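You operate a simulated robot arm through the tools that you are given. There is no shell and no other tool. Be economical: measure what you need, move in short steps, check, and stop when the job is done.

Carry out the task below with a simulated two-armed robot. There is one attempt and no reset: what you move stays moved.

## Task
Brush the crumbs off the long cushion, then press both straps shut.
Fine: use the green cushion brush and lay it back on the armchair seat; the yellow pillow stays there. Set down upright: green cushion brush. What is to be rubbed or washed off counts as gone when no trace of it is left.

The check looks at the end state, three seconds after you hand in, the way a careful person would. Anything else that was tipped, shoved, dropped, spilled or broken makes it a failure.

## Robot
Two 7-joint arms with two-finger parallel grippers on one trunk, on a base that drives. Base frame: it is fixed to the floor where the robot stands at the start and does not move with it; the origin is under the middle of the robot, x ahead of it, y to its left, z up. Lengths are in mm, angles in rad, forces in N, time in s.
The left shoulder is at the start at [60, 144, 726], the right one opposite. With the tool pointing down near the work surface each hand reaches from about 320 to 380 mm from the robot's upright axis, wherever it stands, measured 20 degrees to its own side. Places, roughly: backrest [300, 2300, 600]; beige strap [-100, 1000, 500]; blue strap [-100, 1500, 500]; chaise [250, 1500, 250]; long cushion [250, 1500, 500]. Payload 1.57 kg a hand.
Tool frame (each hand has its own): the origin (TCP) lies between the finger pads and is the grasp point; the fingertips stand 30 mm ahead of it; z points along the fingers, y is the line along which they close. The gripper opens to 110 mm. The fingers are 24 mm wide and 12 mm thick; the gripper's body (48 by 112 mm) begins 78 mm behind the TCP.
Orientation is told as [roll, pitch, yaw] about the base's x, y, z axes, in that order, counted from this pose: with the fingers straight down and closing along the base's y, the tool's x points along the base's -x, its y along +y and its z along -z.

## Interface
- The arms move only by the tool apply_moves. It takes "left_commands", "right_commands" or both (then of equal length, played together; a hand with none holds still); each is a list of rows, each a list of 3 entries, a list of its own where there are three numbers: the turn, a rotation vector about the tool's x, y, z in rad, then the shift along the tool's x, y, z in mm, then the gripper command, from -1 (fully open) to 1 (shut), values between in proportion. In form: [[[wx, wy, wz], [dx, dy, dz], grip], ...]. A call has 1 to 10 rows; each row is the pose to reach, as a shift and turn from the pose commanded when the call began, along the tool's axes at that moment. A row lasts 0.2 s, in which the tool goes at most 50 mm and 0.15 rad; a call with a longer step from one row to the next is refused whole, and so is a gripper value outside its range. Where a pose cannot be reached the arm comes as near as it can. A force on the tool above 40 N (or 10 N above the force at the start of the call, whichever is more), or a blocked arm, ends the call early, and 0.2 s more pass. The fingers move at their own pace (about 45 mm/s each) and stop on an object; they squeeze with about 35 N. The grip force told is the motor's: it shows also when the fingers shut on nothing. Time passes only in rows, and 0.2 s behind the last, so rows that repeat a pose let the fingers close. The reply holds the time, the measured pose of the TCP, the force on the tool along the base axes, the opening and the grip force, in the units named above and with some noise, with the torque about the TCP (base axes, N m) and any sound that the robot's microphone picked up.
- Cameras (640 x 400 px; columns grow to the right, rows downward): "scene" is now at [16.3, 53.7, 1304.8]; the picture's right is [0.78, -0.63, 0.00], its down [-0.53, -0.66, -0.53] and it looks along [0.33, 0.41, -0.85] (base axes); focal length 286 px, centre (320, 200). "left" rides on the left gripper at [70, -16, -141] in its tool frame; the picture's right is [0.23, 0.97, 0.00], its down [-0.86, 0.20, -0.48] and it looks along [-0.47, 0.11, 0.88] (tool axes); focal length 222 px, centre (320, 200). "right" rides on the right gripper at [70, 16, -141] in its tool frame; the picture's right is [-0.23, 0.97, 0.00], its down [-0.85, -0.20, -0.48] and it looks along [-0.47, -0.11, 0.88] (tool axes); focal length 222 px, centre (320, 200). There is no depth. A picture from a camera that has moved, and an enlarged one, comes with that camera's place and axes in the base frame and with its lens. The place of the scene camera against the robot may be out by one fixed shift of up to 25 mm in any direction.
- get_image(camera): a new picture of that camera. No time passes.
- lift_body(by): slides the trunk up (or, below 0, down) by that many mm; the arms and the scene camera ride with it, the base frame stays. It gives what a move gives, with no picture.
- base_move(legs): drives the robot by 1 to 6 legs, each [ahead, left, turn to the left] in mm, mm and rad, along the robot's own axes; the way and the turn of a leg run together, so that a leg with both is an arc; at most 1500 mm and 3.142 rad a leg. The arms and the cameras ride along, it lands a little off, and it stops where it bumps. It gives what a move gives.
- pan_tilt(pan, tilt): turns the head with the scene camera to pan (to the left, within 1.501 rad either way) and tilt (down, from -0.506 to 1.204), counted from straight ahead of the robot. It gives what a move gives.
- inspect(camera, box): a new picture of the part [left, top, right, bottom] of that camera's present view, enlarged. No time passes.
- close_job(): hands the job in; it is judged then, once.

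Go step by step. Nothing tells you exact positions but the pictures and the camera data: compare them with the known pose of the tool, close in by small moves and look again before you grip or let go. The budget is 120 turns and 108 pictures, counting those below and the enlarged ones. Unless the task says otherwise, let go and move clear before handing in, and close with one line.

The tools are called after "Call:" as name(argument=value, ...) on one line, values as JSON. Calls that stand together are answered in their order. apply_moves: Moves the arms, as the interface text tells. Its arguments: {"type":"object","properties":{"left_commands":{"type":"array"},"right_commands":{"type":"array"}},"required":[]} The other tools are called the same way: lift_body (by) slides the trunk up or down; base_move (legs) drives the base; pan_tilt (pan, tilt) turns the head that bears the scene camera; get_image (camera) takes a picture; inspect (camera, box) takes an enlarged picture of a part of a camera's view; close_job () hands the job in.

At the start:

```text
clock: 0.0
left_tool_pos: [407.1, 483.6, 701.1]
left_orientation: [-0.001, 0.0, -0.001]
left_wrist_force: [0.2, 0.4, 1.2]
left_wrist_torque: [-0.02, 0.01, -0.03]
left_width: 110.0
left_grasp_force: 0.0
right_tool_pos: [460.4, 13.0, 767.3]
right_orientation: [0.0, 0.001, 0.0]
right_wrist_force: [-0.7, -0.1, -0.5]
right_wrist_torque: [-0.01, 0.04, -0.02]
right_width: 110.1
right_grasp_force: 0.0
trunk travel left (down, up): [-325.0, 265.0]
robot x, y, heading: [-1.2, -0.1, -0.001]
head pan, tilt: [0.89, 1.011]
```

scene: 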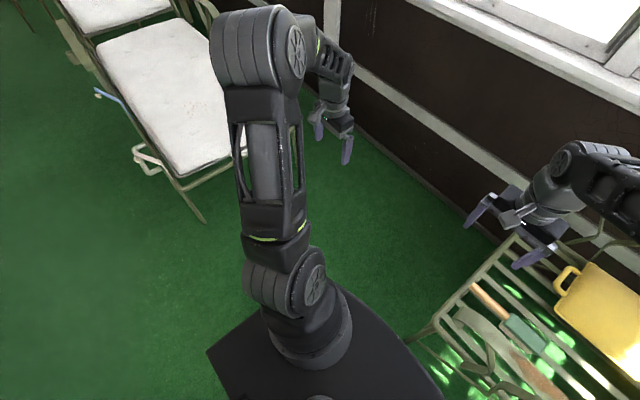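
right: 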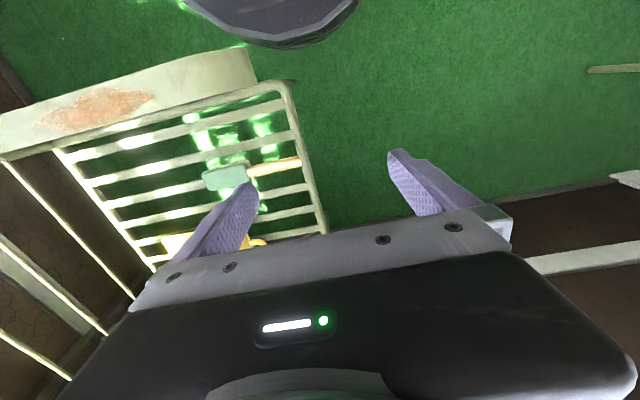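
left: 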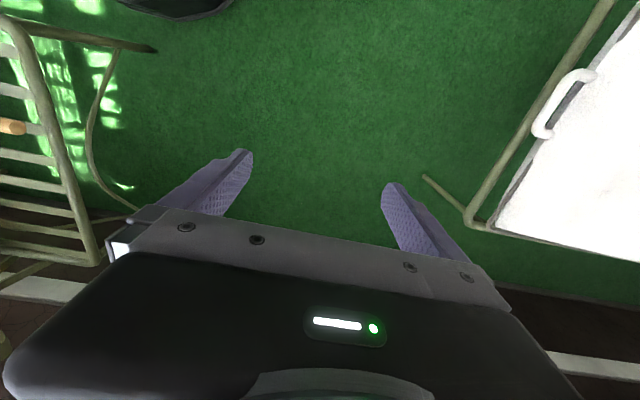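

I see the armchair ahead to the right with a green brush and the yellow pillow, and the white chaise to the left. I'll look at both with the head first.

Call:
pan_tilt(pan=0.0, tilt=0.9)

Call:
get_image(camera="scene")

Call:
pan_tilt(pan=1.45, tilt=0.6)

Call:
get_image(camera="scene")

```text
clock: 1.2
left_tool_pos: [407.1, 484.3, 701.1]
left_orientation: [0.0, 0.0, 0.0]
left_wrist_force: [1.2, 0.4, 0.6]
left_wrist_torque: [0.02, -0.02, 0.01]
left_width: 109.9
left_grasp_force: 0.1
right_tool_pos: [460.5, 14.0, 765.8]
right_orientation: [0.0, 0.001, -0.001]
right_wrist_force: [-0.2, 0.4, -0.7]
right_wrist_torque: [0.01, -0.01, 0.0]
right_width: 110.0
right_grasp_force: 0.0
trunk travel left (down, up): [-325.0, 265.0]
robot x, y, heading: [0.0, 1.7, 0.002]
head pan, tilt: [0.0, 0.901]
```

```text
104 pictures are left
camera scene: at [48.4, 0.2, 1312.8], right [0.0, -1.0, 0.0], down [-0.78, 0.0, -0.62], along [0.62, 0.0, -0.78], focal length 286 px, centre (320, 200)
```

scene: 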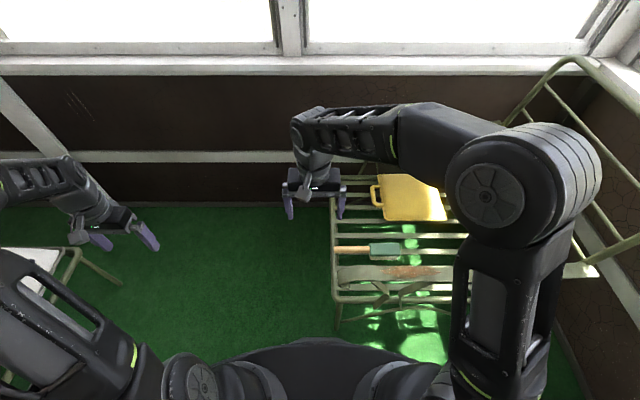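

```text
clock: 2.8
left_tool_pos: [406.5, 486.0, 700.6]
left_orientation: [-0.001, 0.0, -0.001]
left_wrist_force: [0.3, 0.4, 0.3]
left_wrist_torque: [-0.03, 0.01, 0.01]
left_width: 109.8
left_grasp_force: 0.1
right_tool_pos: [461.7, 12.6, 767.5]
right_orientation: [-0.001, -0.002, 0.001]
right_wrist_force: [-0.2, -0.4, -0.8]
right_wrist_torque: [0.02, 0.02, -0.02]
right_width: 110.0
right_grasp_force: 0.2
trunk travel left (down, up): [-325.0, 265.0]
robot x, y, heading: [4.0, 1.7, 0.001]
head pan, tilt: [1.45, 0.6]
```

```text
103 pictures are left
camera scene: at [-16.4, 87.8, 1337.6], right [0.99, -0.12, 0.0], down [-0.07, -0.56, -0.82], along [0.1, 0.82, -0.57], focal length 286 px, centre (320, 200)
```

scene: 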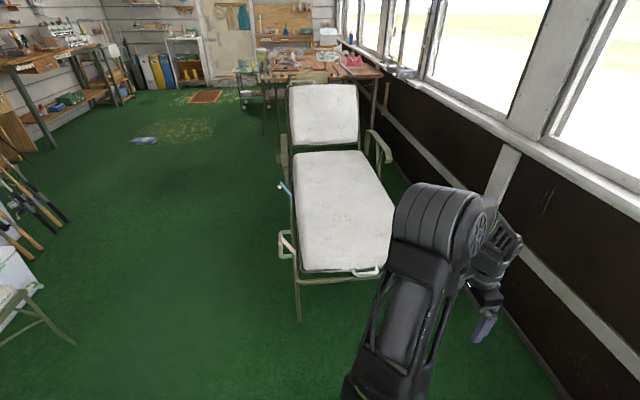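

The brush works out to about (540, -230, 420) with its handle toward +y. I'll swing the right hand above the handle, yawed -90°, so it can look closely.

Call:
apply_moves(right_commands=[[[0, 0, 0.15], [-8, -13, 8], -1], [[0, 0, 0.3], [-16, -26, 16], -1], [[0, 0, 0.45], [-24, -39, 24], -1], [[0, 0, 0.6], [-32, -52, 32], -1], [[0, 0, 0.75], [-40, -65, 40], -1], [[0, 0, 0.9], [-48, -78, 48], -1], [[0, 0, 1.05], [-56, -91, 56], -1], [[0, 0, 1.2], [-64, -104, 64], -1], [[0, 0, 1.35], [-72, -117, 72], -1], [[0, 0, 1.5], [-76, -130, 80], -1]])

Call:
get_image(camera="right")

Call:
pan_tilt(pan=0.0, tilt=0.9)

Call:
get_image(camera="scene")

```text
clock: 5.0
left_tool_pos: [407.6, 485.6, 700.9]
left_orientation: [0.0, -0.002, 0.001]
left_wrist_force: [-0.2, 0.0, 0.2]
left_wrist_torque: [0.02, 0.01, -0.01]
left_width: 109.9
left_grasp_force: 0.0
right_tool_pos: [537.3, -117.8, 686.4]
right_orientation: [0.0, -0.002, -1.503]
right_wrist_force: [-0.3, -0.4, -0.6]
right_wrist_torque: [0.0, 0.02, 0.0]
right_width: 109.8
right_grasp_force: 0.0
trunk travel left (down, up): [-325.0, 265.0]
robot x, y, heading: [-0.2, -0.2, -0.003]
head pan, tilt: [1.45, 0.6]
```

```text
102 pictures are left
camera right: at [547.4, -46.2, 827.1], right [0.99, -0.16, 0.0], down [-0.14, -0.87, 0.48], along [-0.08, -0.47, -0.88], focal length 222 px, centre (320, 200)
```

right: 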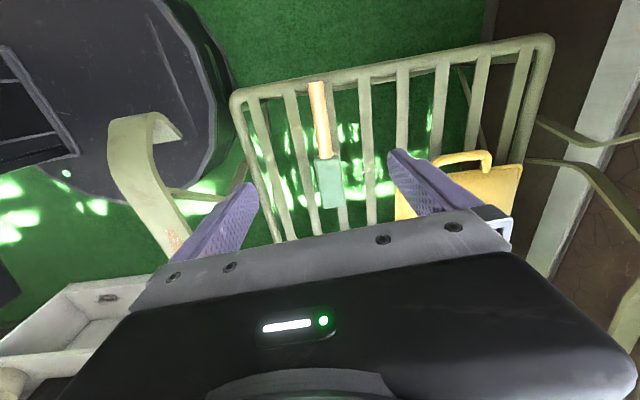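

```text
clock: 6.5
left_tool_pos: [406.7, 485.5, 700.0]
left_orientation: [-0.001, 0.001, 0.001]
left_wrist_force: [-0.9, -0.2, -0.5]
left_wrist_torque: [0.01, 0.0, -0.02]
left_width: 109.9
left_grasp_force: 0.0
right_tool_pos: [538.2, -118.4, 686.8]
right_orientation: [0.0, 0.0, -1.5]
right_wrist_force: [-0.4, -0.1, 0.1]
right_wrist_torque: [-0.03, -0.03, -0.02]
right_width: 110.0
right_grasp_force: 0.0
trunk travel left (down, up): [-325.0, 265.0]
robot x, y, heading: [-0.4, -0.3, -0.0]
head pan, tilt: [0.0, 0.901]
```

```text
101 pictures are left
camera scene: at [48.4, 0.1, 1312.8], right [0.0, -1.0, 0.0], down [-0.78, 0.0, -0.62], along [0.62, 0.0, -0.78], focal length 286 px, centre (320, 200)
```

scene: 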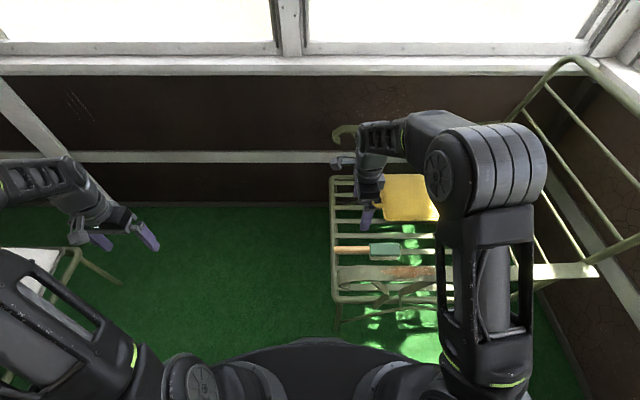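

The brush handle spans y≈-50..-172 at x≈538, and an armrest stands on the robot's side at x≈350, z≈630. I'll raise the trunk so the forearm clears it, then come down partway.

Call:
lift_body(by=150)

Call:
apply_moves(right_commands=[[[0, 0, 0.07], [-6, 0, 45], -1], [[0, 0, 0.07], [-12, 0, 90], -1], [[0, 0, 0.07], [-12, 0, 135], -1], [[0, 0, 0.07], [-12, 0, 180], -1], [[0, 0, 0.07], [-12, 0, 225], -1], [[0, 0, 0.07], [-12, 0, 260], -1], [[0, 0, 0.07], [-12, 0, 290], -1]])

Call:
get_image(camera="right")

Call:
get_image(camera="scene")

```text
clock: 8.3
left_tool_pos: [407.4, 485.4, 851.0]
left_orientation: [-0.002, 0.0, -0.001]
left_wrist_force: [-0.6, 0.5, -0.7]
left_wrist_torque: [-0.03, 0.02, -0.01]
left_width: 109.9
left_grasp_force: 0.1
right_tool_pos: [536.7, -117.2, 836.5]
right_orientation: [-0.001, -0.001, -1.497]
right_wrist_force: [0.0, -0.1, -0.8]
right_wrist_torque: [0.0, 0.0, 0.0]
right_width: 110.0
right_grasp_force: 0.1
trunk travel left (down, up): [-475.0, 115.0]
robot x, y, heading: [0.6, -1.4, 0.0]
head pan, tilt: [0.0, 0.901]
```

```text
clock: 9.9
left_tool_pos: [407.3, 484.4, 850.8]
left_orientation: [0.0, -0.002, -0.001]
left_wrist_force: [-0.1, 0.3, 0.0]
left_wrist_torque: [-0.02, -0.02, 0.01]
left_width: 110.1
left_grasp_force: 0.0
right_tool_pos: [538.4, -129.2, 545.9]
right_orientation: [0.001, 0.0, -1.572]
right_wrist_force: [0.7, -0.5, 0.7]
right_wrist_torque: [-0.01, 0.01, 0.0]
right_width: 109.9
right_grasp_force: 0.0
trunk travel left (down, up): [-475.0, 115.0]
robot x, y, heading: [0.3, -2.5, 0.003]
head pan, tilt: [0.0, 0.901]
```

```text
100 pictures are left
camera right: at [553.7, -59.1, 687.1], right [0.97, -0.23, 0.0], down [-0.2, -0.86, 0.48], along [-0.11, -0.47, -0.88], focal length 222 px, centre (320, 200)
```

right: 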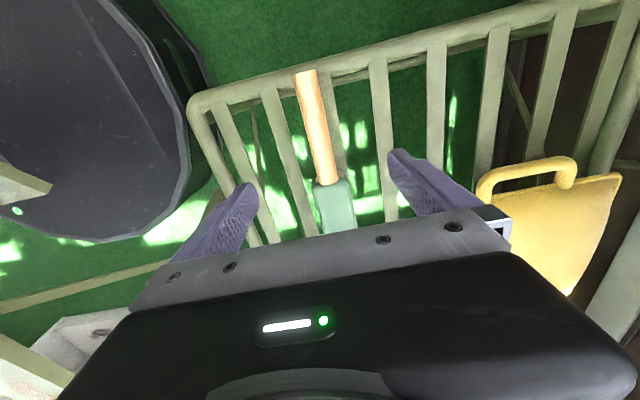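

```text
99 pictures are left
camera scene: at [48.7, 0.0, 1462.8], right [0.0, -1.0, 0.0], down [-0.78, 0.0, -0.62], along [0.62, 0.0, -0.78], focal length 286 px, centre (320, 200)
```

scene: 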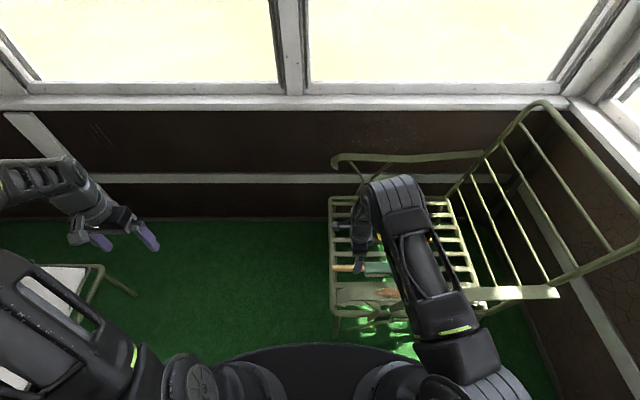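

The handle axis is at about x=539, z≈450. I'll descend to z≈480 and check the clearances.

Call:
apply_moves(right_commands=[[[0, 0, 0], [0, 0, 35], -1], [[0, 0, 0], [0, 0, 65], -1], [[0, 0, 0], [0, 0, 65], -1]])

Call:
get_image(camera="right")

Call:
inspect(camera="scene", box=[310, 180, 470, 300])

```text
clock: 10.7
left_tool_pos: [409.0, 484.9, 849.2]
left_orientation: [0.001, 0.0, -0.001]
left_wrist_force: [1.0, -0.2, -0.5]
left_wrist_torque: [0.0, 0.0, 0.03]
left_width: 109.7
left_grasp_force: 0.1
right_tool_pos: [538.6, -129.8, 481.4]
right_orientation: [0.0, 0.001, -1.569]
right_wrist_force: [0.1, -0.7, 0.6]
right_wrist_torque: [0.01, -0.02, 0.04]
right_width: 109.8
right_grasp_force: 0.1
trunk travel left (down, up): [-475.0, 115.0]
robot x, y, heading: [-1.0, 0.5, 0.003]
head pan, tilt: [0.0, 0.901]
```

```text
98 pictures are left
camera right: at [553.4, -59.4, 622.1], right [0.97, -0.23, 0.0], down [-0.2, -0.86, 0.48], along [-0.11, -0.47, -0.88], focal length 222 px, centre (320, 200)
```

right: 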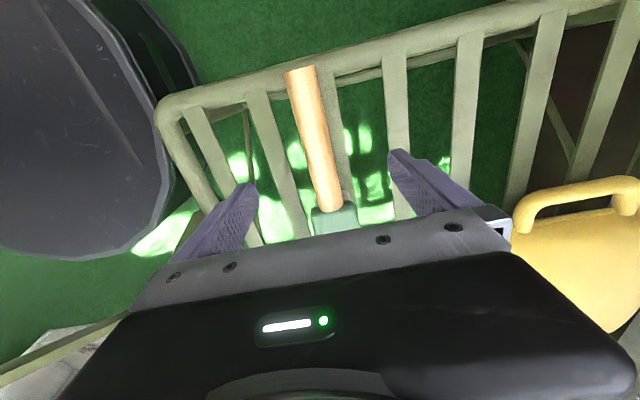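

```text
3.33 times, centred on (390, 240) of scene
camera zoom: at [48.4, 0.1, 1462.8], right [0.0, -1.0, 0.0], down [-0.78, 0.0, -0.62], along [0.62, 0.0, -0.78], focal length 953 px, centre (87, 67)
```

zoom: 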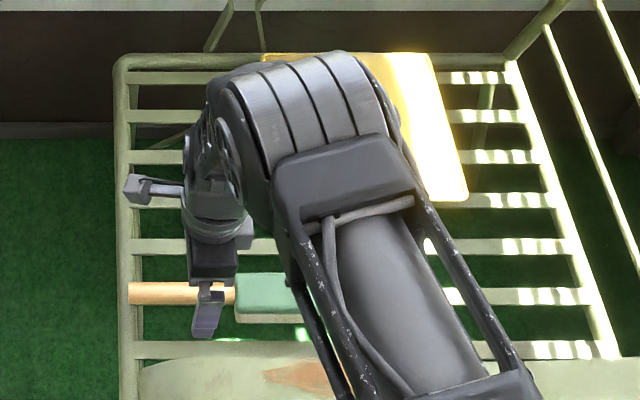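

Aligned well. I'll lower to about z=452 while watching the force.

Call:
apply_moves(right_commands=[[[0, 0, 0], [0, 0, 10], -1], [[0, 0, 0], [0, 0, 20], -1], [[0, 0, 0], [0, 0, 29], -1], [[0, 0, 0], [0, 0, 29], -1]])

Call:
get_image(camera="right")

```text
clock: 11.7
left_tool_pos: [406.3, 484.8, 850.3]
left_orientation: [0.0, 0.0, 0.0]
left_wrist_force: [0.2, -0.3, 0.2]
left_wrist_torque: [0.01, -0.02, 0.0]
left_width: 109.9
left_grasp_force: 0.0
right_tool_pos: [537.8, -129.7, 451.4]
right_orientation: [-0.001, 0.0, -1.572]
right_wrist_force: [0.1, -1.3, 0.1]
right_wrist_torque: [0.02, -0.03, -0.04]
right_width: 110.1
right_grasp_force: 0.1
trunk travel left (down, up): [-475.0, 115.0]
robot x, y, heading: [2.0, -1.9, -0.006]
head pan, tilt: [0.0, 0.901]
```

```text
96 pictures are left
camera right: at [553.4, -59.1, 593.0], right [0.97, -0.23, 0.0], down [-0.2, -0.85, 0.48], along [-0.11, -0.47, -0.88], focal length 222 px, centre (320, 200)
```

right: 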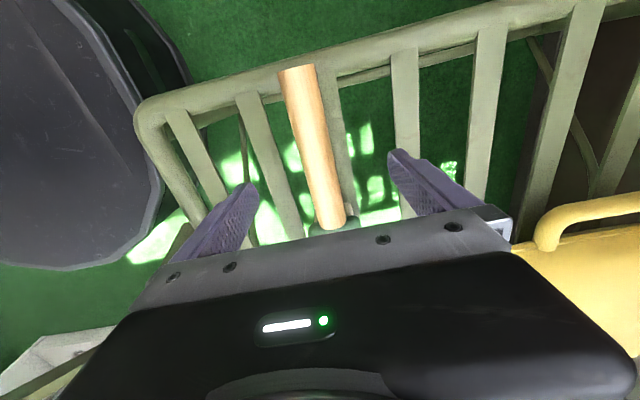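

The handle axis is at about z=440, between the fingers. I'll close here.

Call:
apply_moves(right_commands=[[[0, 0, 0], [0, 0, 4], -0.4], [[0, 0, 0], [0, 0, 4], 0.2], [[0, 0, 0], [0, 0, 4], 1], [[0, 0, 0], [0, 0, 4], 1], [[0, 0, 0], [0, 0, 4], 1], [[0, 0, 0], [0, 0, 4], 1], [[0, 0, 0], [0, 0, 4], 1]])

Call:
get_image(camera="right")

```text
clock: 13.3
left_tool_pos: [407.1, 485.5, 850.1]
left_orientation: [0.0, 0.001, 0.0]
left_wrist_force: [-0.3, -0.4, 0.0]
left_wrist_torque: [0.01, 0.0, -0.03]
left_width: 109.7
left_grasp_force: 0.0
right_tool_pos: [537.6, -128.6, 447.9]
right_orientation: [-0.002, 0.0, -1.569]
right_wrist_force: [1.0, -0.8, 0.2]
right_wrist_torque: [-0.07, -0.03, 0.08]
right_width: 25.5
right_grasp_force: 31.5
trunk travel left (down, up): [-475.0, 115.0]
robot x, y, heading: [-2.8, -3.0, 0.004]
head pan, tilt: [0.0, 0.901]
```

```text
95 pictures are left
camera right: at [553.3, -59.1, 589.2], right [0.97, -0.23, 0.0], down [-0.2, -0.86, 0.48], along [-0.11, -0.47, -0.88], focal length 222 px, centre (320, 200)
```

right: 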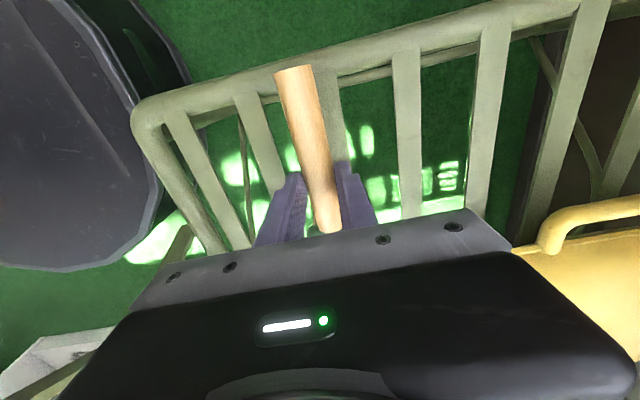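

Gripped (25.5 mm, 31 N); the put-back pose is TCP (538, -129, 448). Now I'll lift straight up.

Call:
apply_moves(right_commands=[[[0, 0, 0], [0, 0, -20], 1], [[0, 0, 0], [0, 0, -50], 1], [[0, 0, 0], [0, 0, -90], 1], [[0, 0, 0], [0, 0, -135], 1], [[0, 0, 0], [0, 0, -180], 1], [[0, 0, 0], [0, 0, -225], 1], [[0, 0, 0], [0, 0, -270], 1], [[0, 0, 0], [0, 0, -310], 1], [[0, 0, 0], [0, 0, -350], 1]])

Call:
get_image(camera="right")

Call:
get_image(camera="scene")

```text
clock: 15.3
left_tool_pos: [408.1, 486.1, 851.7]
left_orientation: [0.0, -0.001, 0.0]
left_wrist_force: [-0.1, -0.5, 0.6]
left_wrist_torque: [0.0, 0.0, 0.01]
left_width: 110.2
left_grasp_force: 0.1
right_tool_pos: [536.9, -130.0, 799.9]
right_orientation: [-0.001, 0.001, -1.571]
right_wrist_force: [0.8, -0.6, -3.0]
right_wrist_torque: [0.21, 0.04, -0.03]
right_width: 25.1
right_grasp_force: 34.6
trunk travel left (down, up): [-475.0, 115.0]
robot x, y, heading: [0.5, -1.5, 0.0]
head pan, tilt: [0.0, 0.901]
```

```text
94 pictures are left
camera right: at [551.9, -59.3, 939.9], right [0.97, -0.23, 0.0], down [-0.2, -0.85, 0.48], along [-0.11, -0.47, -0.88], focal length 222 px, centre (320, 200)
```

right: 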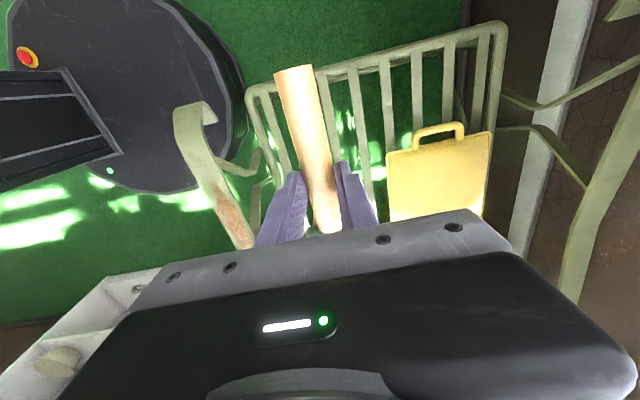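

```text
93 pictures are left
camera scene: at [48.1, 0.0, 1462.8], right [0.0, -1.0, 0.0], down [-0.78, 0.0, -0.62], along [0.62, 0.0, -0.78], focal length 286 px, centre (320, 200)
```

scene: 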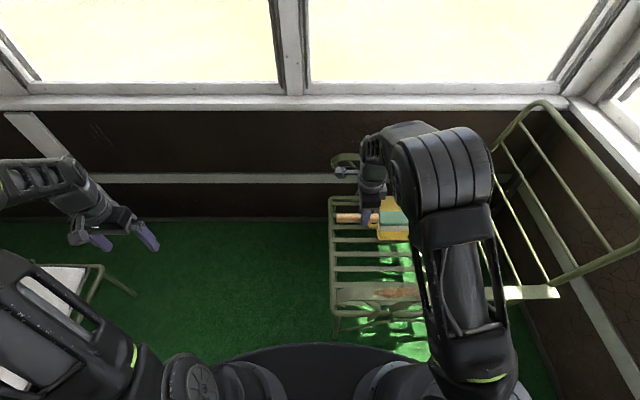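

The brush is held firmly. I'll tuck the right hand back to yaw≈0 and look at the floor to the left for the drive.

Call:
apply_moves(right_commands=[[[0, 0, -0.15], [0, -11, 0], 1], [[0, 0, -0.3], [0, -22, 0], 1], [[0, 0, -0.45], [0, -33, 0], 1], [[0, 0, -0.6], [0, -44, 0], 1], [[0, 0, -0.75], [0, -55, 0], 1], [[0, 0, -0.9], [0, -66, 0], 1], [[0, 0, -1.05], [0, -77, 0], 1], [[0, 0, -1.2], [0, -88, 0], 1], [[0, 0, -1.35], [0, -99, 0], 1], [[0, 0, -1.5], [0, -110, 0], 1]])

Call:
pan_tilt(pan=1.5, tilt=0.9)

Call:
get_image(camera="scene")

```text
clock: 17.5
left_tool_pos: [407.2, 484.2, 850.7]
left_orientation: [0.0, 0.002, -0.001]
left_wrist_force: [-0.2, 0.1, -1.0]
left_wrist_torque: [0.02, 0.02, 0.02]
left_width: 109.8
left_grasp_force: 0.1
right_tool_pos: [427.8, -129.2, 797.9]
right_orientation: [0.0, 0.0, -0.066]
right_wrist_force: [-0.3, 0.2, -1.6]
right_wrist_torque: [0.01, 0.17, -0.03]
right_width: 25.2
right_grasp_force: 35.1
trunk travel left (down, up): [-475.0, 115.0]
robot x, y, heading: [-0.7, -2.1, 0.001]
head pan, tilt: [0.0, 0.901]
```

```text
clock: 19.1
left_tool_pos: [408.2, 485.1, 849.8]
left_orientation: [0.0, 0.0, -0.001]
left_wrist_force: [0.1, -0.7, -0.2]
left_wrist_torque: [-0.01, 0.0, 0.04]
left_width: 110.1
left_grasp_force: 0.1
right_tool_pos: [428.5, -130.2, 798.2]
right_orientation: [0.0, 0.0, -0.072]
right_wrist_force: [-0.3, -0.5, -2.1]
right_wrist_torque: [0.02, 0.21, 0.02]
right_width: 25.0
right_grasp_force: 34.7
trunk travel left (down, up): [-475.0, 115.0]
robot x, y, heading: [2.6, -1.8, 0.004]
head pan, tilt: [1.499, 0.901]
```

```text
92 pictures are left
camera scene: at [-21.4, 75.3, 1462.8], right [1.0, -0.07, 0.0], down [-0.06, -0.78, -0.62], along [0.04, 0.62, -0.78], focal length 286 px, centre (320, 200)
```

scene: 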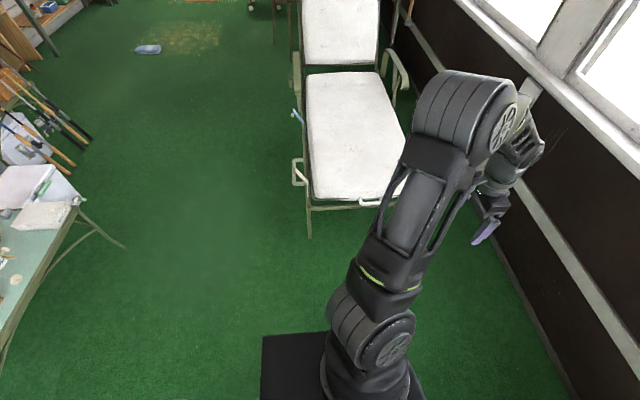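

I see the cushion covers about x 0..495, y 850..1920, with loops on its open side. I'll zoom in on crumbs and straps before driving.

Call:
inspect(camera="scene", box=[280, 60, 430, 220])

Call:
base_move(legs=[[-250, 350, 0]])

Call:
get_image(camera="scene")

```text
2.50 times, centred on (355, 140) of scene
camera zoom: at [-21.4, 75.3, 1462.8], right [1.0, -0.07, 0.0], down [-0.06, -0.78, -0.62], along [0.04, 0.62, -0.78], focal length 714 px, centre (232, 350)
```

zoom: 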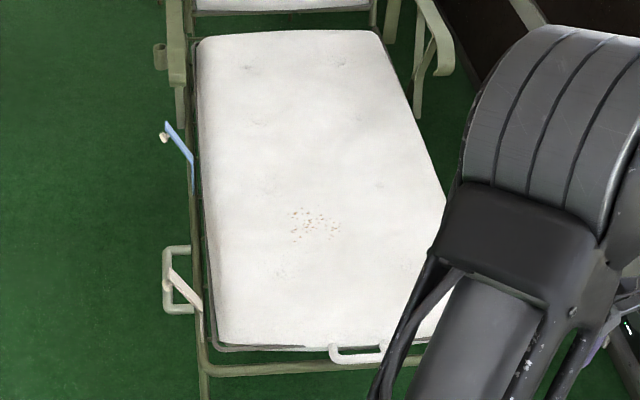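

```text
clock: 21.7
left_tool_pos: [158.4, 832.9, 851.1]
left_orientation: [0.002, 0.001, -0.001]
left_wrist_force: [0.3, -1.1, 0.6]
left_wrist_torque: [-0.03, -0.02, -0.01]
left_width: 109.9
left_grasp_force: 0.1
right_tool_pos: [178.3, 218.9, 798.1]
right_orientation: [0.0, -0.001, -0.073]
right_wrist_force: [0.1, -0.3, -1.8]
right_wrist_torque: [-0.02, 0.19, -0.02]
right_width: 25.0
right_grasp_force: 35.4
trunk travel left (down, up): [-475.0, 115.0]
robot x, y, heading: [-247.7, 345.8, -0.004]
head pan, tilt: [1.499, 0.901]
```

```text
90 pictures are left
camera scene: at [-271.4, 424.2, 1462.8], right [1.0, -0.07, 0.0], down [-0.06, -0.78, -0.62], along [0.05, 0.62, -0.78], focal length 286 px, centre (320, 200)
```

scene: 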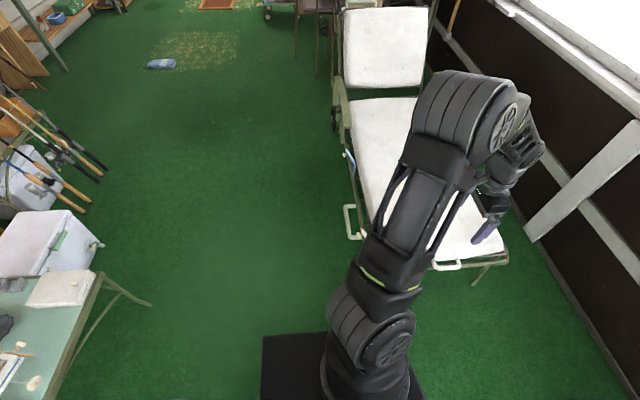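

The crumbs are around x 130..380, y 1000..1200; the beige strap is near (-85, 1015) and the blue one near (-79, 1510). The aisle is clear, so I'll drive to about (-480, 1250).

Call:
base_move(legs=[[-232, 0, 0], [0, 904, 0]])

Call:
pan_tilt(pan=-0.1, tilt=0.95)

Call:
get_image(camera="scene")

Call:
get_image(camera="left")

Call:
get_image(camera="right")

```text
clock: 27.8
left_tool_pos: [-68.7, 1732.7, 850.9]
left_orientation: [0.0, -0.001, -0.003]
left_wrist_force: [-0.8, 0.1, -0.6]
left_wrist_torque: [-0.04, 0.06, 0.0]
left_width: 110.0
left_grasp_force: 0.1
right_tool_pos: [-50.2, 1117.1, 798.2]
right_orientation: [0.001, 0.001, -0.074]
right_wrist_force: [-0.3, -0.3, -2.2]
right_wrist_torque: [-0.05, 0.17, -0.04]
right_width: 25.5
right_grasp_force: 35.1
trunk travel left (down, up): [-475.0, 115.0]
robot x, y, heading: [-480.3, 1245.1, -0.006]
head pan, tilt: [1.499, 0.901]
```

```text
clock: 29.4
left_tool_pos: [-68.7, 1732.6, 851.1]
left_orientation: [-0.001, 0.0, -0.004]
left_wrist_force: [0.2, -1.0, -0.2]
left_wrist_torque: [-0.03, 0.01, -0.05]
left_width: 110.1
left_grasp_force: 0.1
right_tool_pos: [-50.2, 1117.9, 799.0]
right_orientation: [0.001, 0.001, -0.072]
right_wrist_force: [-0.2, 1.0, -2.9]
right_wrist_torque: [0.03, 0.24, -0.02]
right_width: 25.2
right_grasp_force: 34.5
trunk travel left (down, up): [-475.0, 115.0]
robot x, y, heading: [-473.2, 1251.2, -0.006]
head pan, tilt: [-0.099, 0.949]
```

```text
89 pictures are left
camera scene: at [-432.1, 1241.3, 1459.2], right [-0.1, -0.99, 0.0], down [-0.81, 0.08, -0.58], along [0.58, -0.06, -0.81], focal length 286 px, centre (320, 200)
```

scene: 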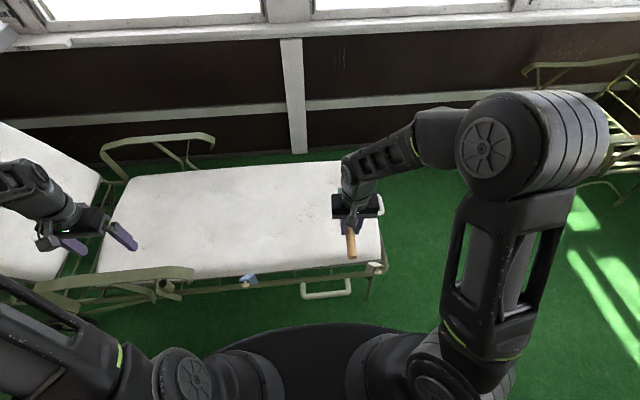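

```text
88 pictures are left
camera left: at [-137.6, 1715.8, 991.8], right [-0.22, 0.97, 0.0], down [0.86, 0.2, 0.48], along [0.47, 0.11, -0.88], focal length 222 px, centre (320, 200)
```

left: 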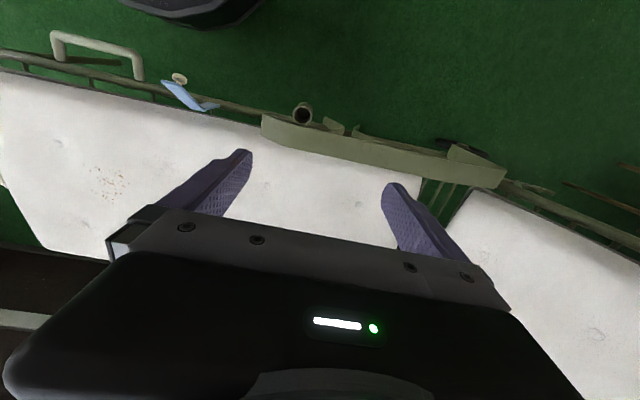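

```text
87 pictures are left
camera right: at [-119.2, 1139.5, 939.0], right [0.3, 0.95, 0.0], down [0.84, -0.26, 0.48], along [0.46, -0.14, -0.88], focal length 222 px, centre (320, 200)
```

right: 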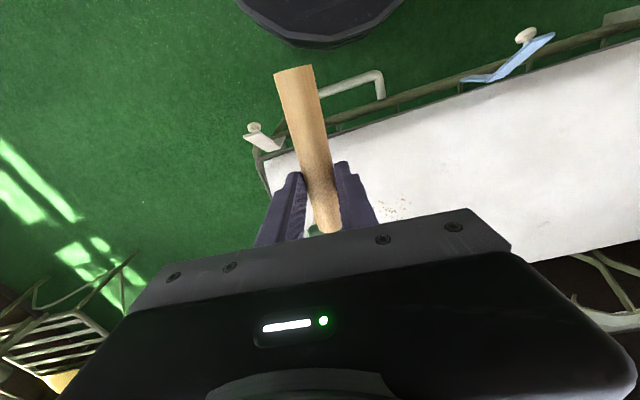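

Triangulating the crumbs gives about (215, 1235) with the cushion top near z≈465. I'll zoom in on crumbs and straps.

Call:
inspect(camera="scene", box=[190, 150, 400, 310])

Call:
inspect(camera="left", box=[0, 20, 240, 260])

Call:
inspect(camera="right", box=[220, 0, 640, 260])

```text
2.50 times, centred on (295, 230) of scene
camera zoom: at [-432.1, 1241.3, 1459.2], right [-0.1, -0.99, 0.0], down [-0.81, 0.08, -0.58], along [0.58, -0.06, -0.81], focal length 714 px, centre (382, 125)
```

zoom: 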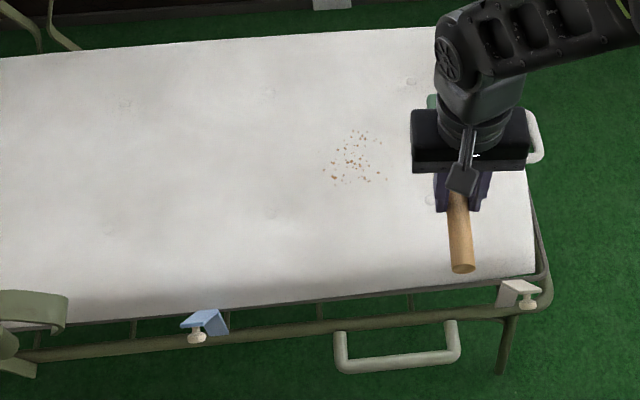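

```text
1.67 times, centred on (120, 140) of left
camera zoom: at [-137.6, 1715.8, 991.8], right [-0.22, 0.97, 0.0], down [0.86, 0.2, 0.48], along [0.47, 0.11, -0.88], focal length 370 px, centre (653, 300)
```

zoom: 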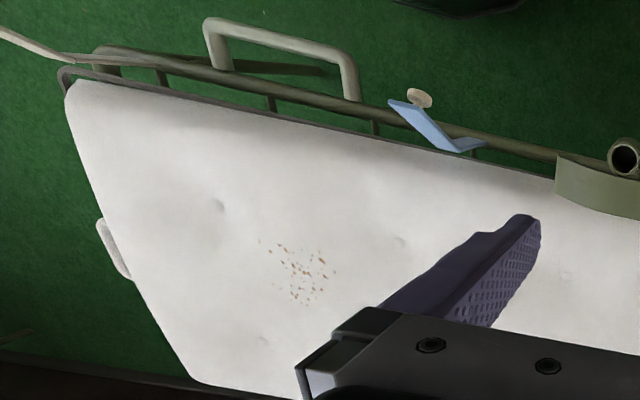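

```text
1.52 times, centred on (430, 130) of right
camera zoom: at [-119.2, 1139.5, 939.0], right [0.3, 0.95, 0.0], down [0.84, -0.26, 0.48], along [0.46, -0.14, -0.88], focal length 338 px, centre (152, 307)
```

zoom: 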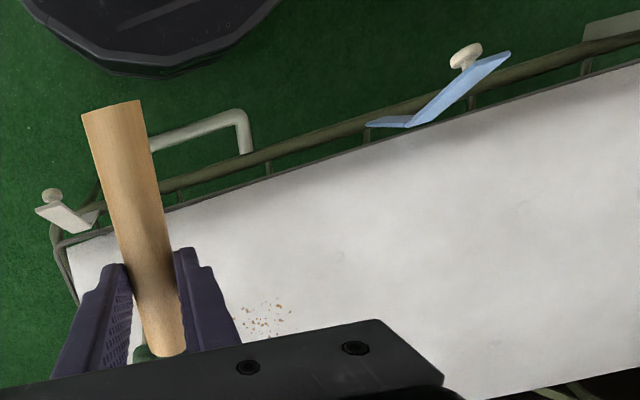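

The crumb patch spans about x 155..270, y 1160..1280; the straps are hinged flaps with a knob, standing open. I'll lower the brush (head pointing +x) beside the patch first.

Call:
apply_moves(right_commands=[[[0, 0, -0.07], [-44, 0, 30], 1], [[0, 0, -0.07], [-88, 0, 60], 1], [[0, 0, -0.07], [-125, -1, 95], 1], [[0, 0, -0.07], [-130, -1, 140], 1], [[0, 0, -0.07], [-130, -1, 185], 1], [[0, 0, -0.07], [-130, -1, 225], 1], [[0, 0, -0.07], [-130, -1, 250], 1], [[0, 0, -0.07], [-130, -1, 250], 1]])

Call:
inspect(camera="scene", box=[190, 130, 400, 290])

Call:
inspect(camera="left", box=[0, 20, 240, 260])

```text
refused: row 1 steps farther than a row can; nothing moved
```

```text
2.50 times, centred on (295, 210) of scene
camera zoom: at [-432.1, 1241.3, 1459.2], right [-0.1, -0.99, 0.0], down [-0.81, 0.08, -0.58], along [0.58, -0.06, -0.81], focal length 714 px, centre (382, 175)
```

zoom: 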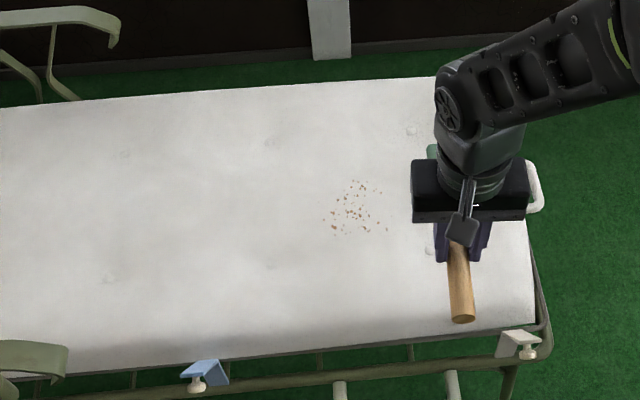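

```text
1.67 times, centred on (120, 140) of left
camera zoom: at [-137.6, 1715.8, 991.8], right [-0.22, 0.97, 0.0], down [0.86, 0.2, 0.48], along [0.47, 0.11, -0.88], focal length 370 px, centre (653, 300)
```

zoom: 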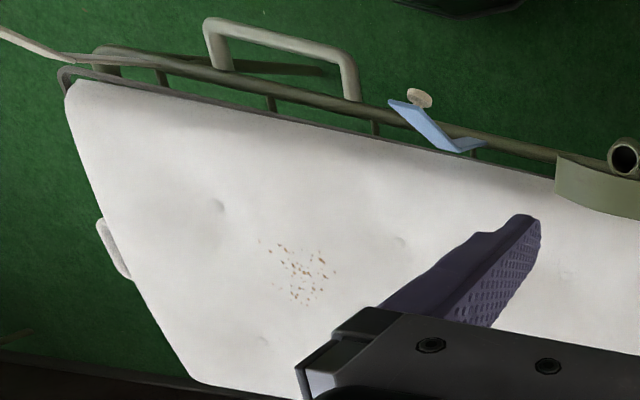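

The move was refused because one step was too long; I'll repeat it with shorter steps.

Call:
apply_moves(right_commands=[[[0, 0, -0.07], [-36, 0, 25], 1], [[0, 0, -0.07], [-72, 0, 50], 1], [[0, 0, -0.07], [-108, -1, 75], 1], [[0, 0, -0.07], [-130, -1, 110], 1], [[0, 0, -0.07], [-130, -1, 150], 1], [[0, 0, -0.07], [-130, -1, 190], 1], [[0, 0, -0.07], [-130, -1, 225], 1], [[0, 0, -0.07], [-130, -1, 250], 1], [[0, 0, -0.07], [-130, -1, 250], 1]])

Call:
get_image(camera="scene")

Call:
inspect(camera="left", box=[0, 20, 240, 260])

```text
clock: 31.4
left_tool_pos: [-67.5, 1732.3, 850.1]
left_orientation: [0.002, 0.001, -0.004]
left_wrist_force: [0.4, -0.7, 0.6]
left_wrist_torque: [0.0, 0.01, -0.01]
left_width: 110.3
left_grasp_force: 0.1
right_tool_pos: [78.6, 1107.7, 549.4]
right_orientation: [0.0, -0.001, -0.004]
right_wrist_force: [0.1, 0.1, -2.3]
right_wrist_torque: [0.0, 0.2, 0.01]
right_width: 25.3
right_grasp_force: 35.3
trunk travel left (down, up): [-475.0, 115.0]
robot x, y, heading: [-476.1, 1250.3, -0.005]
head pan, tilt: [-0.099, 0.949]
```

```text
81 pictures are left
camera scene: at [-432.0, 1241.2, 1459.2], right [-0.1, -0.99, 0.0], down [-0.81, 0.08, -0.58], along [0.58, -0.06, -0.81], focal length 286 px, centre (320, 200)
```

scene: 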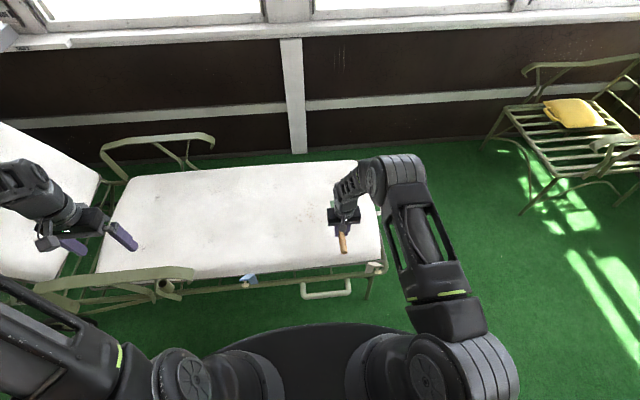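

```text
1.67 times, centred on (120, 140) of left
camera zoom: at [-137.5, 1715.8, 991.8], right [-0.22, 0.97, 0.0], down [0.86, 0.2, 0.48], along [0.47, 0.11, -0.88], focal length 370 px, centre (653, 300)
```

zoom: 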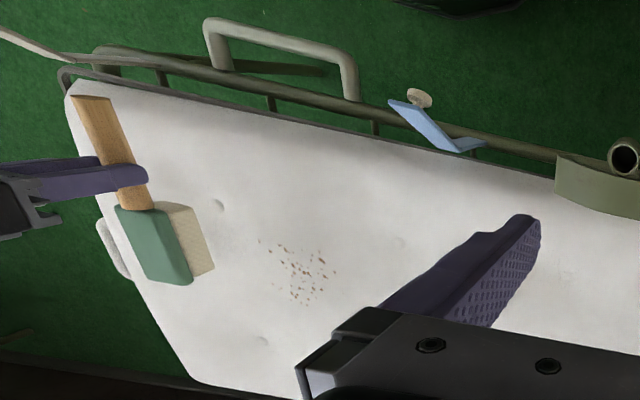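

I can see the brush level, with cream bristles facing down, beside the patch. I'll go down slowly to find contact.

Call:
apply_moves(right_commands=[[[0, 0, 0], [0, 0, 10], 1], [[0, 0, 0], [0, 0, 20], 1], [[0, 0, 0], [0, 0, 20], 1]])

Call:
apply_moves(right_commands=[[[0, 0, 0], [0, 0, 5], 1], [[0, 0, 0], [0, 0, 10], 1], [[0, 0, 0], [0, 0, 10], 1]])

Call:
inspect(camera="left", box=[0, 20, 240, 260])

```text
clock: 32.2
left_tool_pos: [-68.1, 1732.4, 851.2]
left_orientation: [0.0, 0.001, -0.003]
left_wrist_force: [-0.5, -0.3, 0.3]
left_wrist_torque: [0.0, 0.01, -0.01]
left_width: 110.0
left_grasp_force: 0.0
right_tool_pos: [79.4, 1106.0, 529.1]
right_orientation: [-0.001, 0.001, -0.004]
right_wrist_force: [0.4, -0.1, -1.9]
right_wrist_torque: [-0.02, 0.23, 0.0]
right_width: 25.1
right_grasp_force: 35.6
trunk travel left (down, up): [-475.0, 115.0]
robot x, y, heading: [-477.5, 1248.1, -0.005]
head pan, tilt: [-0.099, 0.949]
```

```text
clock: 33.0
left_tool_pos: [-68.4, 1733.0, 851.9]
left_orientation: [-0.002, -0.001, -0.005]
left_wrist_force: [0.7, 0.9, 0.4]
left_wrist_torque: [0.01, 0.0, 0.0]
left_width: 110.2
left_grasp_force: 0.1
right_tool_pos: [80.3, 1107.1, 520.2]
right_orientation: [0.001, -0.003, -0.004]
right_wrist_force: [-2.6, 0.0, 4.3]
right_wrist_torque: [0.02, -0.6, 0.04]
right_width: 25.3
right_grasp_force: 35.0
trunk travel left (down, up): [-475.0, 115.0]
robot x, y, heading: [-473.6, 1248.7, -0.008]
head pan, tilt: [-0.099, 0.949]
```

```text
1.67 times, centred on (120, 140) of left
camera zoom: at [-138.0, 1715.9, 992.1], right [-0.22, 0.97, 0.0], down [0.86, 0.2, 0.48], along [0.47, 0.11, -0.88], focal length 370 px, centre (653, 300)
```

zoom: 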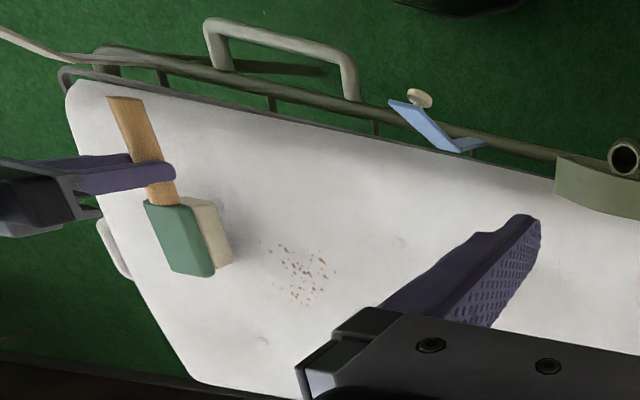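

Contact is at about z≈522 with a light force. I'll sweep in +y across the patch with the head over its x range.

Call:
apply_moves(right_commands=[[[0, 0, 0], [-15, 15, 0], 1], [[0, 0, 0], [-15, 40, 0], 1], [[0, 0, 0], [-15, 65, 0], 1], [[0, 0, 0], [-15, 90, 0], 1], [[0, 0, 0], [-15, 115, 0], 1], [[0, 0, 0], [-15, 140, 0], 1], [[0, 0, 0], [-15, 165, 0], 1], [[0, 0, 0], [-15, 190, 0], 1], [[0, 0, 0], [-15, 215, 0], 1], [[0, 0, 0], [-15, 235, 0], 1]])

Call:
inspect(camera="left", box=[0, 20, 240, 260])

Call:
inspect(camera="scene", box=[190, 130, 400, 290])

```text
clock: 35.2
left_tool_pos: [-69.9, 1732.4, 850.9]
left_orientation: [0.0, 0.001, -0.004]
left_wrist_force: [0.5, 0.1, 0.2]
left_wrist_torque: [0.01, -0.01, -0.01]
left_width: 109.9
left_grasp_force: 0.0
right_tool_pos: [94.0, 1341.7, 519.5]
right_orientation: [0.001, 0.0, -0.002]
right_wrist_force: [-0.1, -0.3, 2.7]
right_wrist_torque: [-0.03, -0.65, -0.06]
right_width: 25.4
right_grasp_force: 34.6
trunk travel left (down, up): [-475.0, 115.0]
robot x, y, heading: [-475.0, 1249.7, -0.007]
head pan, tilt: [-0.099, 0.949]
```

```text
1.67 times, centred on (120, 140) of left
camera zoom: at [-137.9, 1715.8, 992.0], right [-0.22, 0.97, 0.0], down [0.86, 0.2, 0.48], along [0.47, 0.11, -0.88], focal length 370 px, centre (653, 300)
```

zoom: 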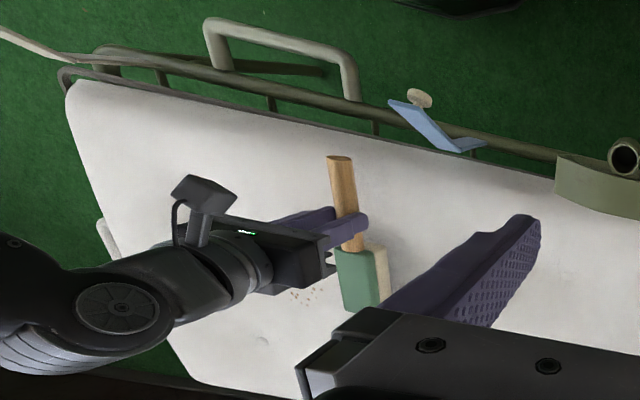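

```text
2.50 times, centred on (295, 210) of scene
camera zoom: at [-432.6, 1241.2, 1459.2], right [-0.1, -0.99, 0.0], down [-0.81, 0.08, -0.58], along [0.58, -0.06, -0.81], focal length 714 px, centre (382, 175)
```

zoom: 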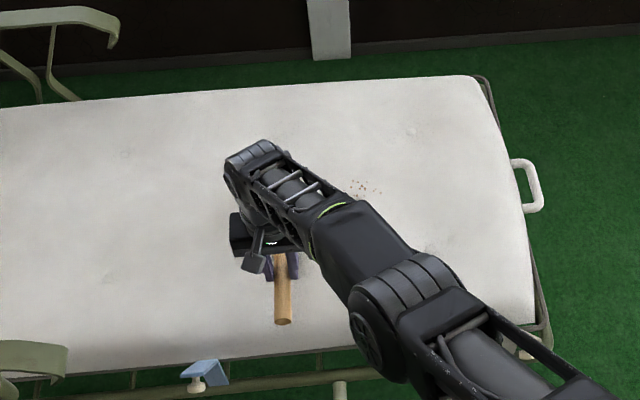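

The swept band is clean and crumbs remain only farther out. I'll shift +60 mm in x and sweep back.

Call:
apply_moves(right_commands=[[[0, 0, 0], [-30, 0, -3], 1], [[0, 0, 0], [-60, 0, 0], 1], [[0, 0, 0], [-60, -28, 0], 1], [[0, 0, 0], [-60, -56, 0], 1], [[0, 0, 0], [-60, -84, 0], 1], [[0, 0, 0], [-60, -112, 0], 1], [[0, 0, 0], [-60, -140, 0], 1], [[0, 0, 0], [-60, -168, 0], 1], [[0, 0, 0], [-60, -196, 0], 1], [[0, 0, 0], [-60, -230, 0], 1]])

Call:
inspect(camera="left", box=[0, 20, 240, 260])

Call:
inspect(camera="scene", box=[190, 130, 400, 290])

```text
clock: 37.5
left_tool_pos: [-69.1, 1733.4, 851.5]
left_orientation: [0.0, 0.0, -0.003]
left_wrist_force: [-0.5, 0.2, -0.1]
left_wrist_torque: [0.04, 0.01, 0.0]
left_width: 109.8
left_grasp_force: 0.0
right_tool_pos: [165.4, 1115.7, 519.5]
right_orientation: [0.0, -0.007, -0.002]
right_wrist_force: [0.8, 7.3, 17.3]
right_wrist_torque: [0.28, -0.87, 0.35]
right_width: 25.3
right_grasp_force: 35.0
right hand out of reach, approached as far as the arm can: row 1, 2, 3, 4, 5, 6, 7, 9, 10
trunk travel left (down, up): [-475.0, 115.0]
robot x, y, heading: [-476.9, 1247.4, -0.002]
head pan, tilt: [-0.099, 0.949]
```

```text
1.67 times, centred on (120, 140) of left
camera zoom: at [-139.2, 1716.5, 992.5], right [-0.22, 0.97, 0.0], down [0.85, 0.2, 0.48], along [0.47, 0.11, -0.88], focal length 370 px, centre (653, 300)
```

zoom: 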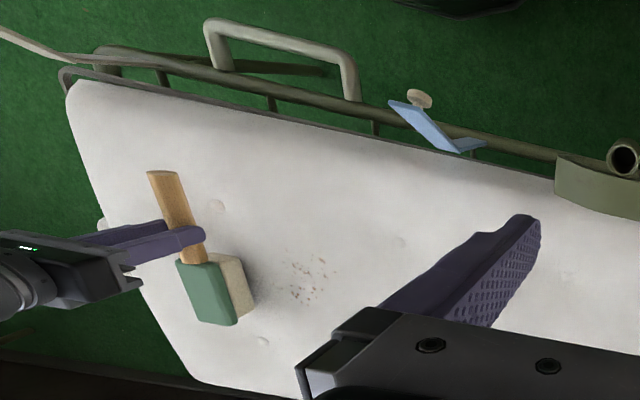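

```text
2.50 times, centred on (295, 210) of scene
camera zoom: at [-434.2, 1242.0, 1459.6], right [-0.1, -0.99, 0.0], down [-0.81, 0.08, -0.58], along [0.58, -0.06, -0.81], focal length 714 px, centre (382, 175)
```

zoom: 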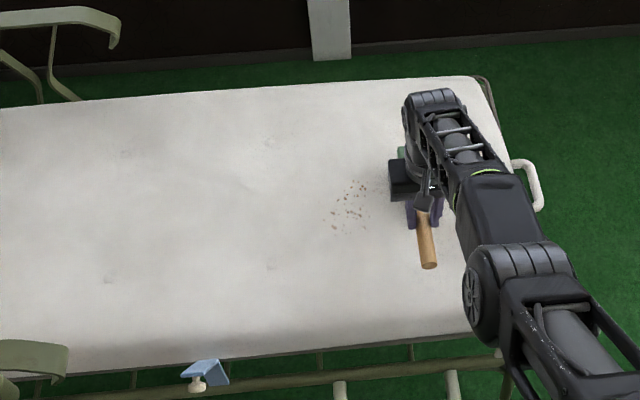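

One pass only thins the crumbs, and the arm ran out of reach at the far corner. I'll lift the brush, shift the base slightly left and forward, lower the trunk a bit, and then do several passes.

Call:
apply_moves(right_commands=[[[0, 0, 0], [10, 0, -40], 1], [[0, 0, 0], [30, 0, -80], 1], [[0, 0, 0], [60, 0, -120], 1], [[0, 0, 0], [60, 0, -150], 1]])

Call:
base_move(legs=[[30, 100, 0]])

Call:
lift_body(by=-80)

Call:
get_image(camera="scene")

Call:
get_image(camera="left")

```text
clock: 38.5
left_tool_pos: [-69.1, 1732.3, 850.6]
left_orientation: [0.001, 0.0, -0.002]
left_wrist_force: [0.1, -0.4, 0.5]
left_wrist_torque: [-0.01, 0.01, 0.02]
left_width: 109.8
left_grasp_force: 0.1
right_tool_pos: [204.6, 1127.9, 642.6]
right_orientation: [0.0, 0.003, -0.004]
right_wrist_force: [-0.2, -0.1, -2.0]
right_wrist_torque: [-0.02, 0.17, 0.0]
right_width: 25.1
right_grasp_force: 35.5
right hand out of reach, approached as far as the arm can: row 1, 2, 3, 4
trunk travel left (down, up): [-475.0, 115.0]
robot x, y, heading: [-475.8, 1251.3, -0.006]
head pan, tilt: [-0.099, 0.949]
```

```text
clock: 39.6
left_tool_pos: [-37.9, 1834.0, 849.7]
left_orientation: [-0.001, 0.001, -0.005]
left_wrist_force: [0.5, 0.5, 0.2]
left_wrist_torque: [0.02, 0.0, 0.02]
left_width: 109.7
left_grasp_force: 0.1
right_tool_pos: [235.5, 1228.7, 642.3]
right_orientation: [-0.002, 0.004, -0.004]
right_wrist_force: [-0.3, 0.7, -2.4]
right_wrist_torque: [-0.06, 0.17, 0.01]
right_width: 25.2
right_grasp_force: 35.4
trunk travel left (down, up): [-475.0, 115.0]
robot x, y, heading: [-444.9, 1348.4, -0.002]
head pan, tilt: [-0.099, 0.949]
```

```text
clock: 40.8
left_tool_pos: [-39.0, 1833.1, 770.1]
left_orientation: [-0.001, 0.0, -0.005]
left_wrist_force: [-0.6, -0.1, 0.2]
left_wrist_torque: [0.0, 0.0, 0.03]
left_width: 109.7
left_grasp_force: 0.1
right_tool_pos: [235.6, 1228.0, 563.1]
right_orientation: [0.001, 0.002, -0.003]
right_wrist_force: [-0.2, 0.6, -2.4]
right_wrist_torque: [-0.03, 0.19, 0.0]
right_width: 25.2
right_grasp_force: 34.8
trunk travel left (down, up): [-395.0, 195.0]
robot x, y, heading: [-449.6, 1347.1, -0.004]
head pan, tilt: [-0.099, 0.949]
```

```text
74 pictures are left
camera scene: at [-402.1, 1341.4, 1379.2], right [-0.1, -0.99, 0.0], down [-0.81, 0.08, -0.58], along [0.58, -0.06, -0.81], focal length 286 px, centre (320, 200)
```

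scene: 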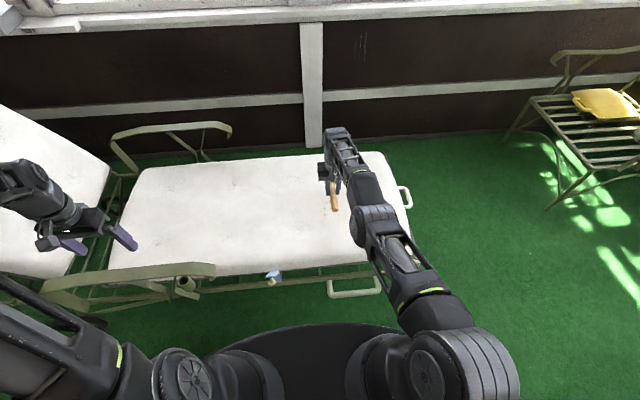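

```text
73 pictures are left
camera left: at [-107.7, 1816.1, 911.9], right [-0.22, 0.97, 0.0], down [0.86, 0.2, 0.48], along [0.47, 0.11, -0.88], focal length 222 px, centre (320, 200)
```

left: 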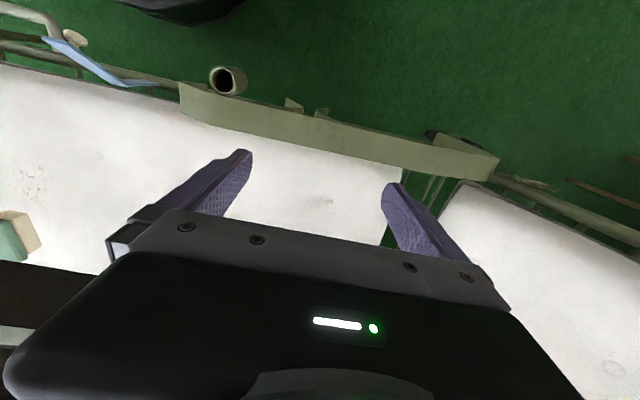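

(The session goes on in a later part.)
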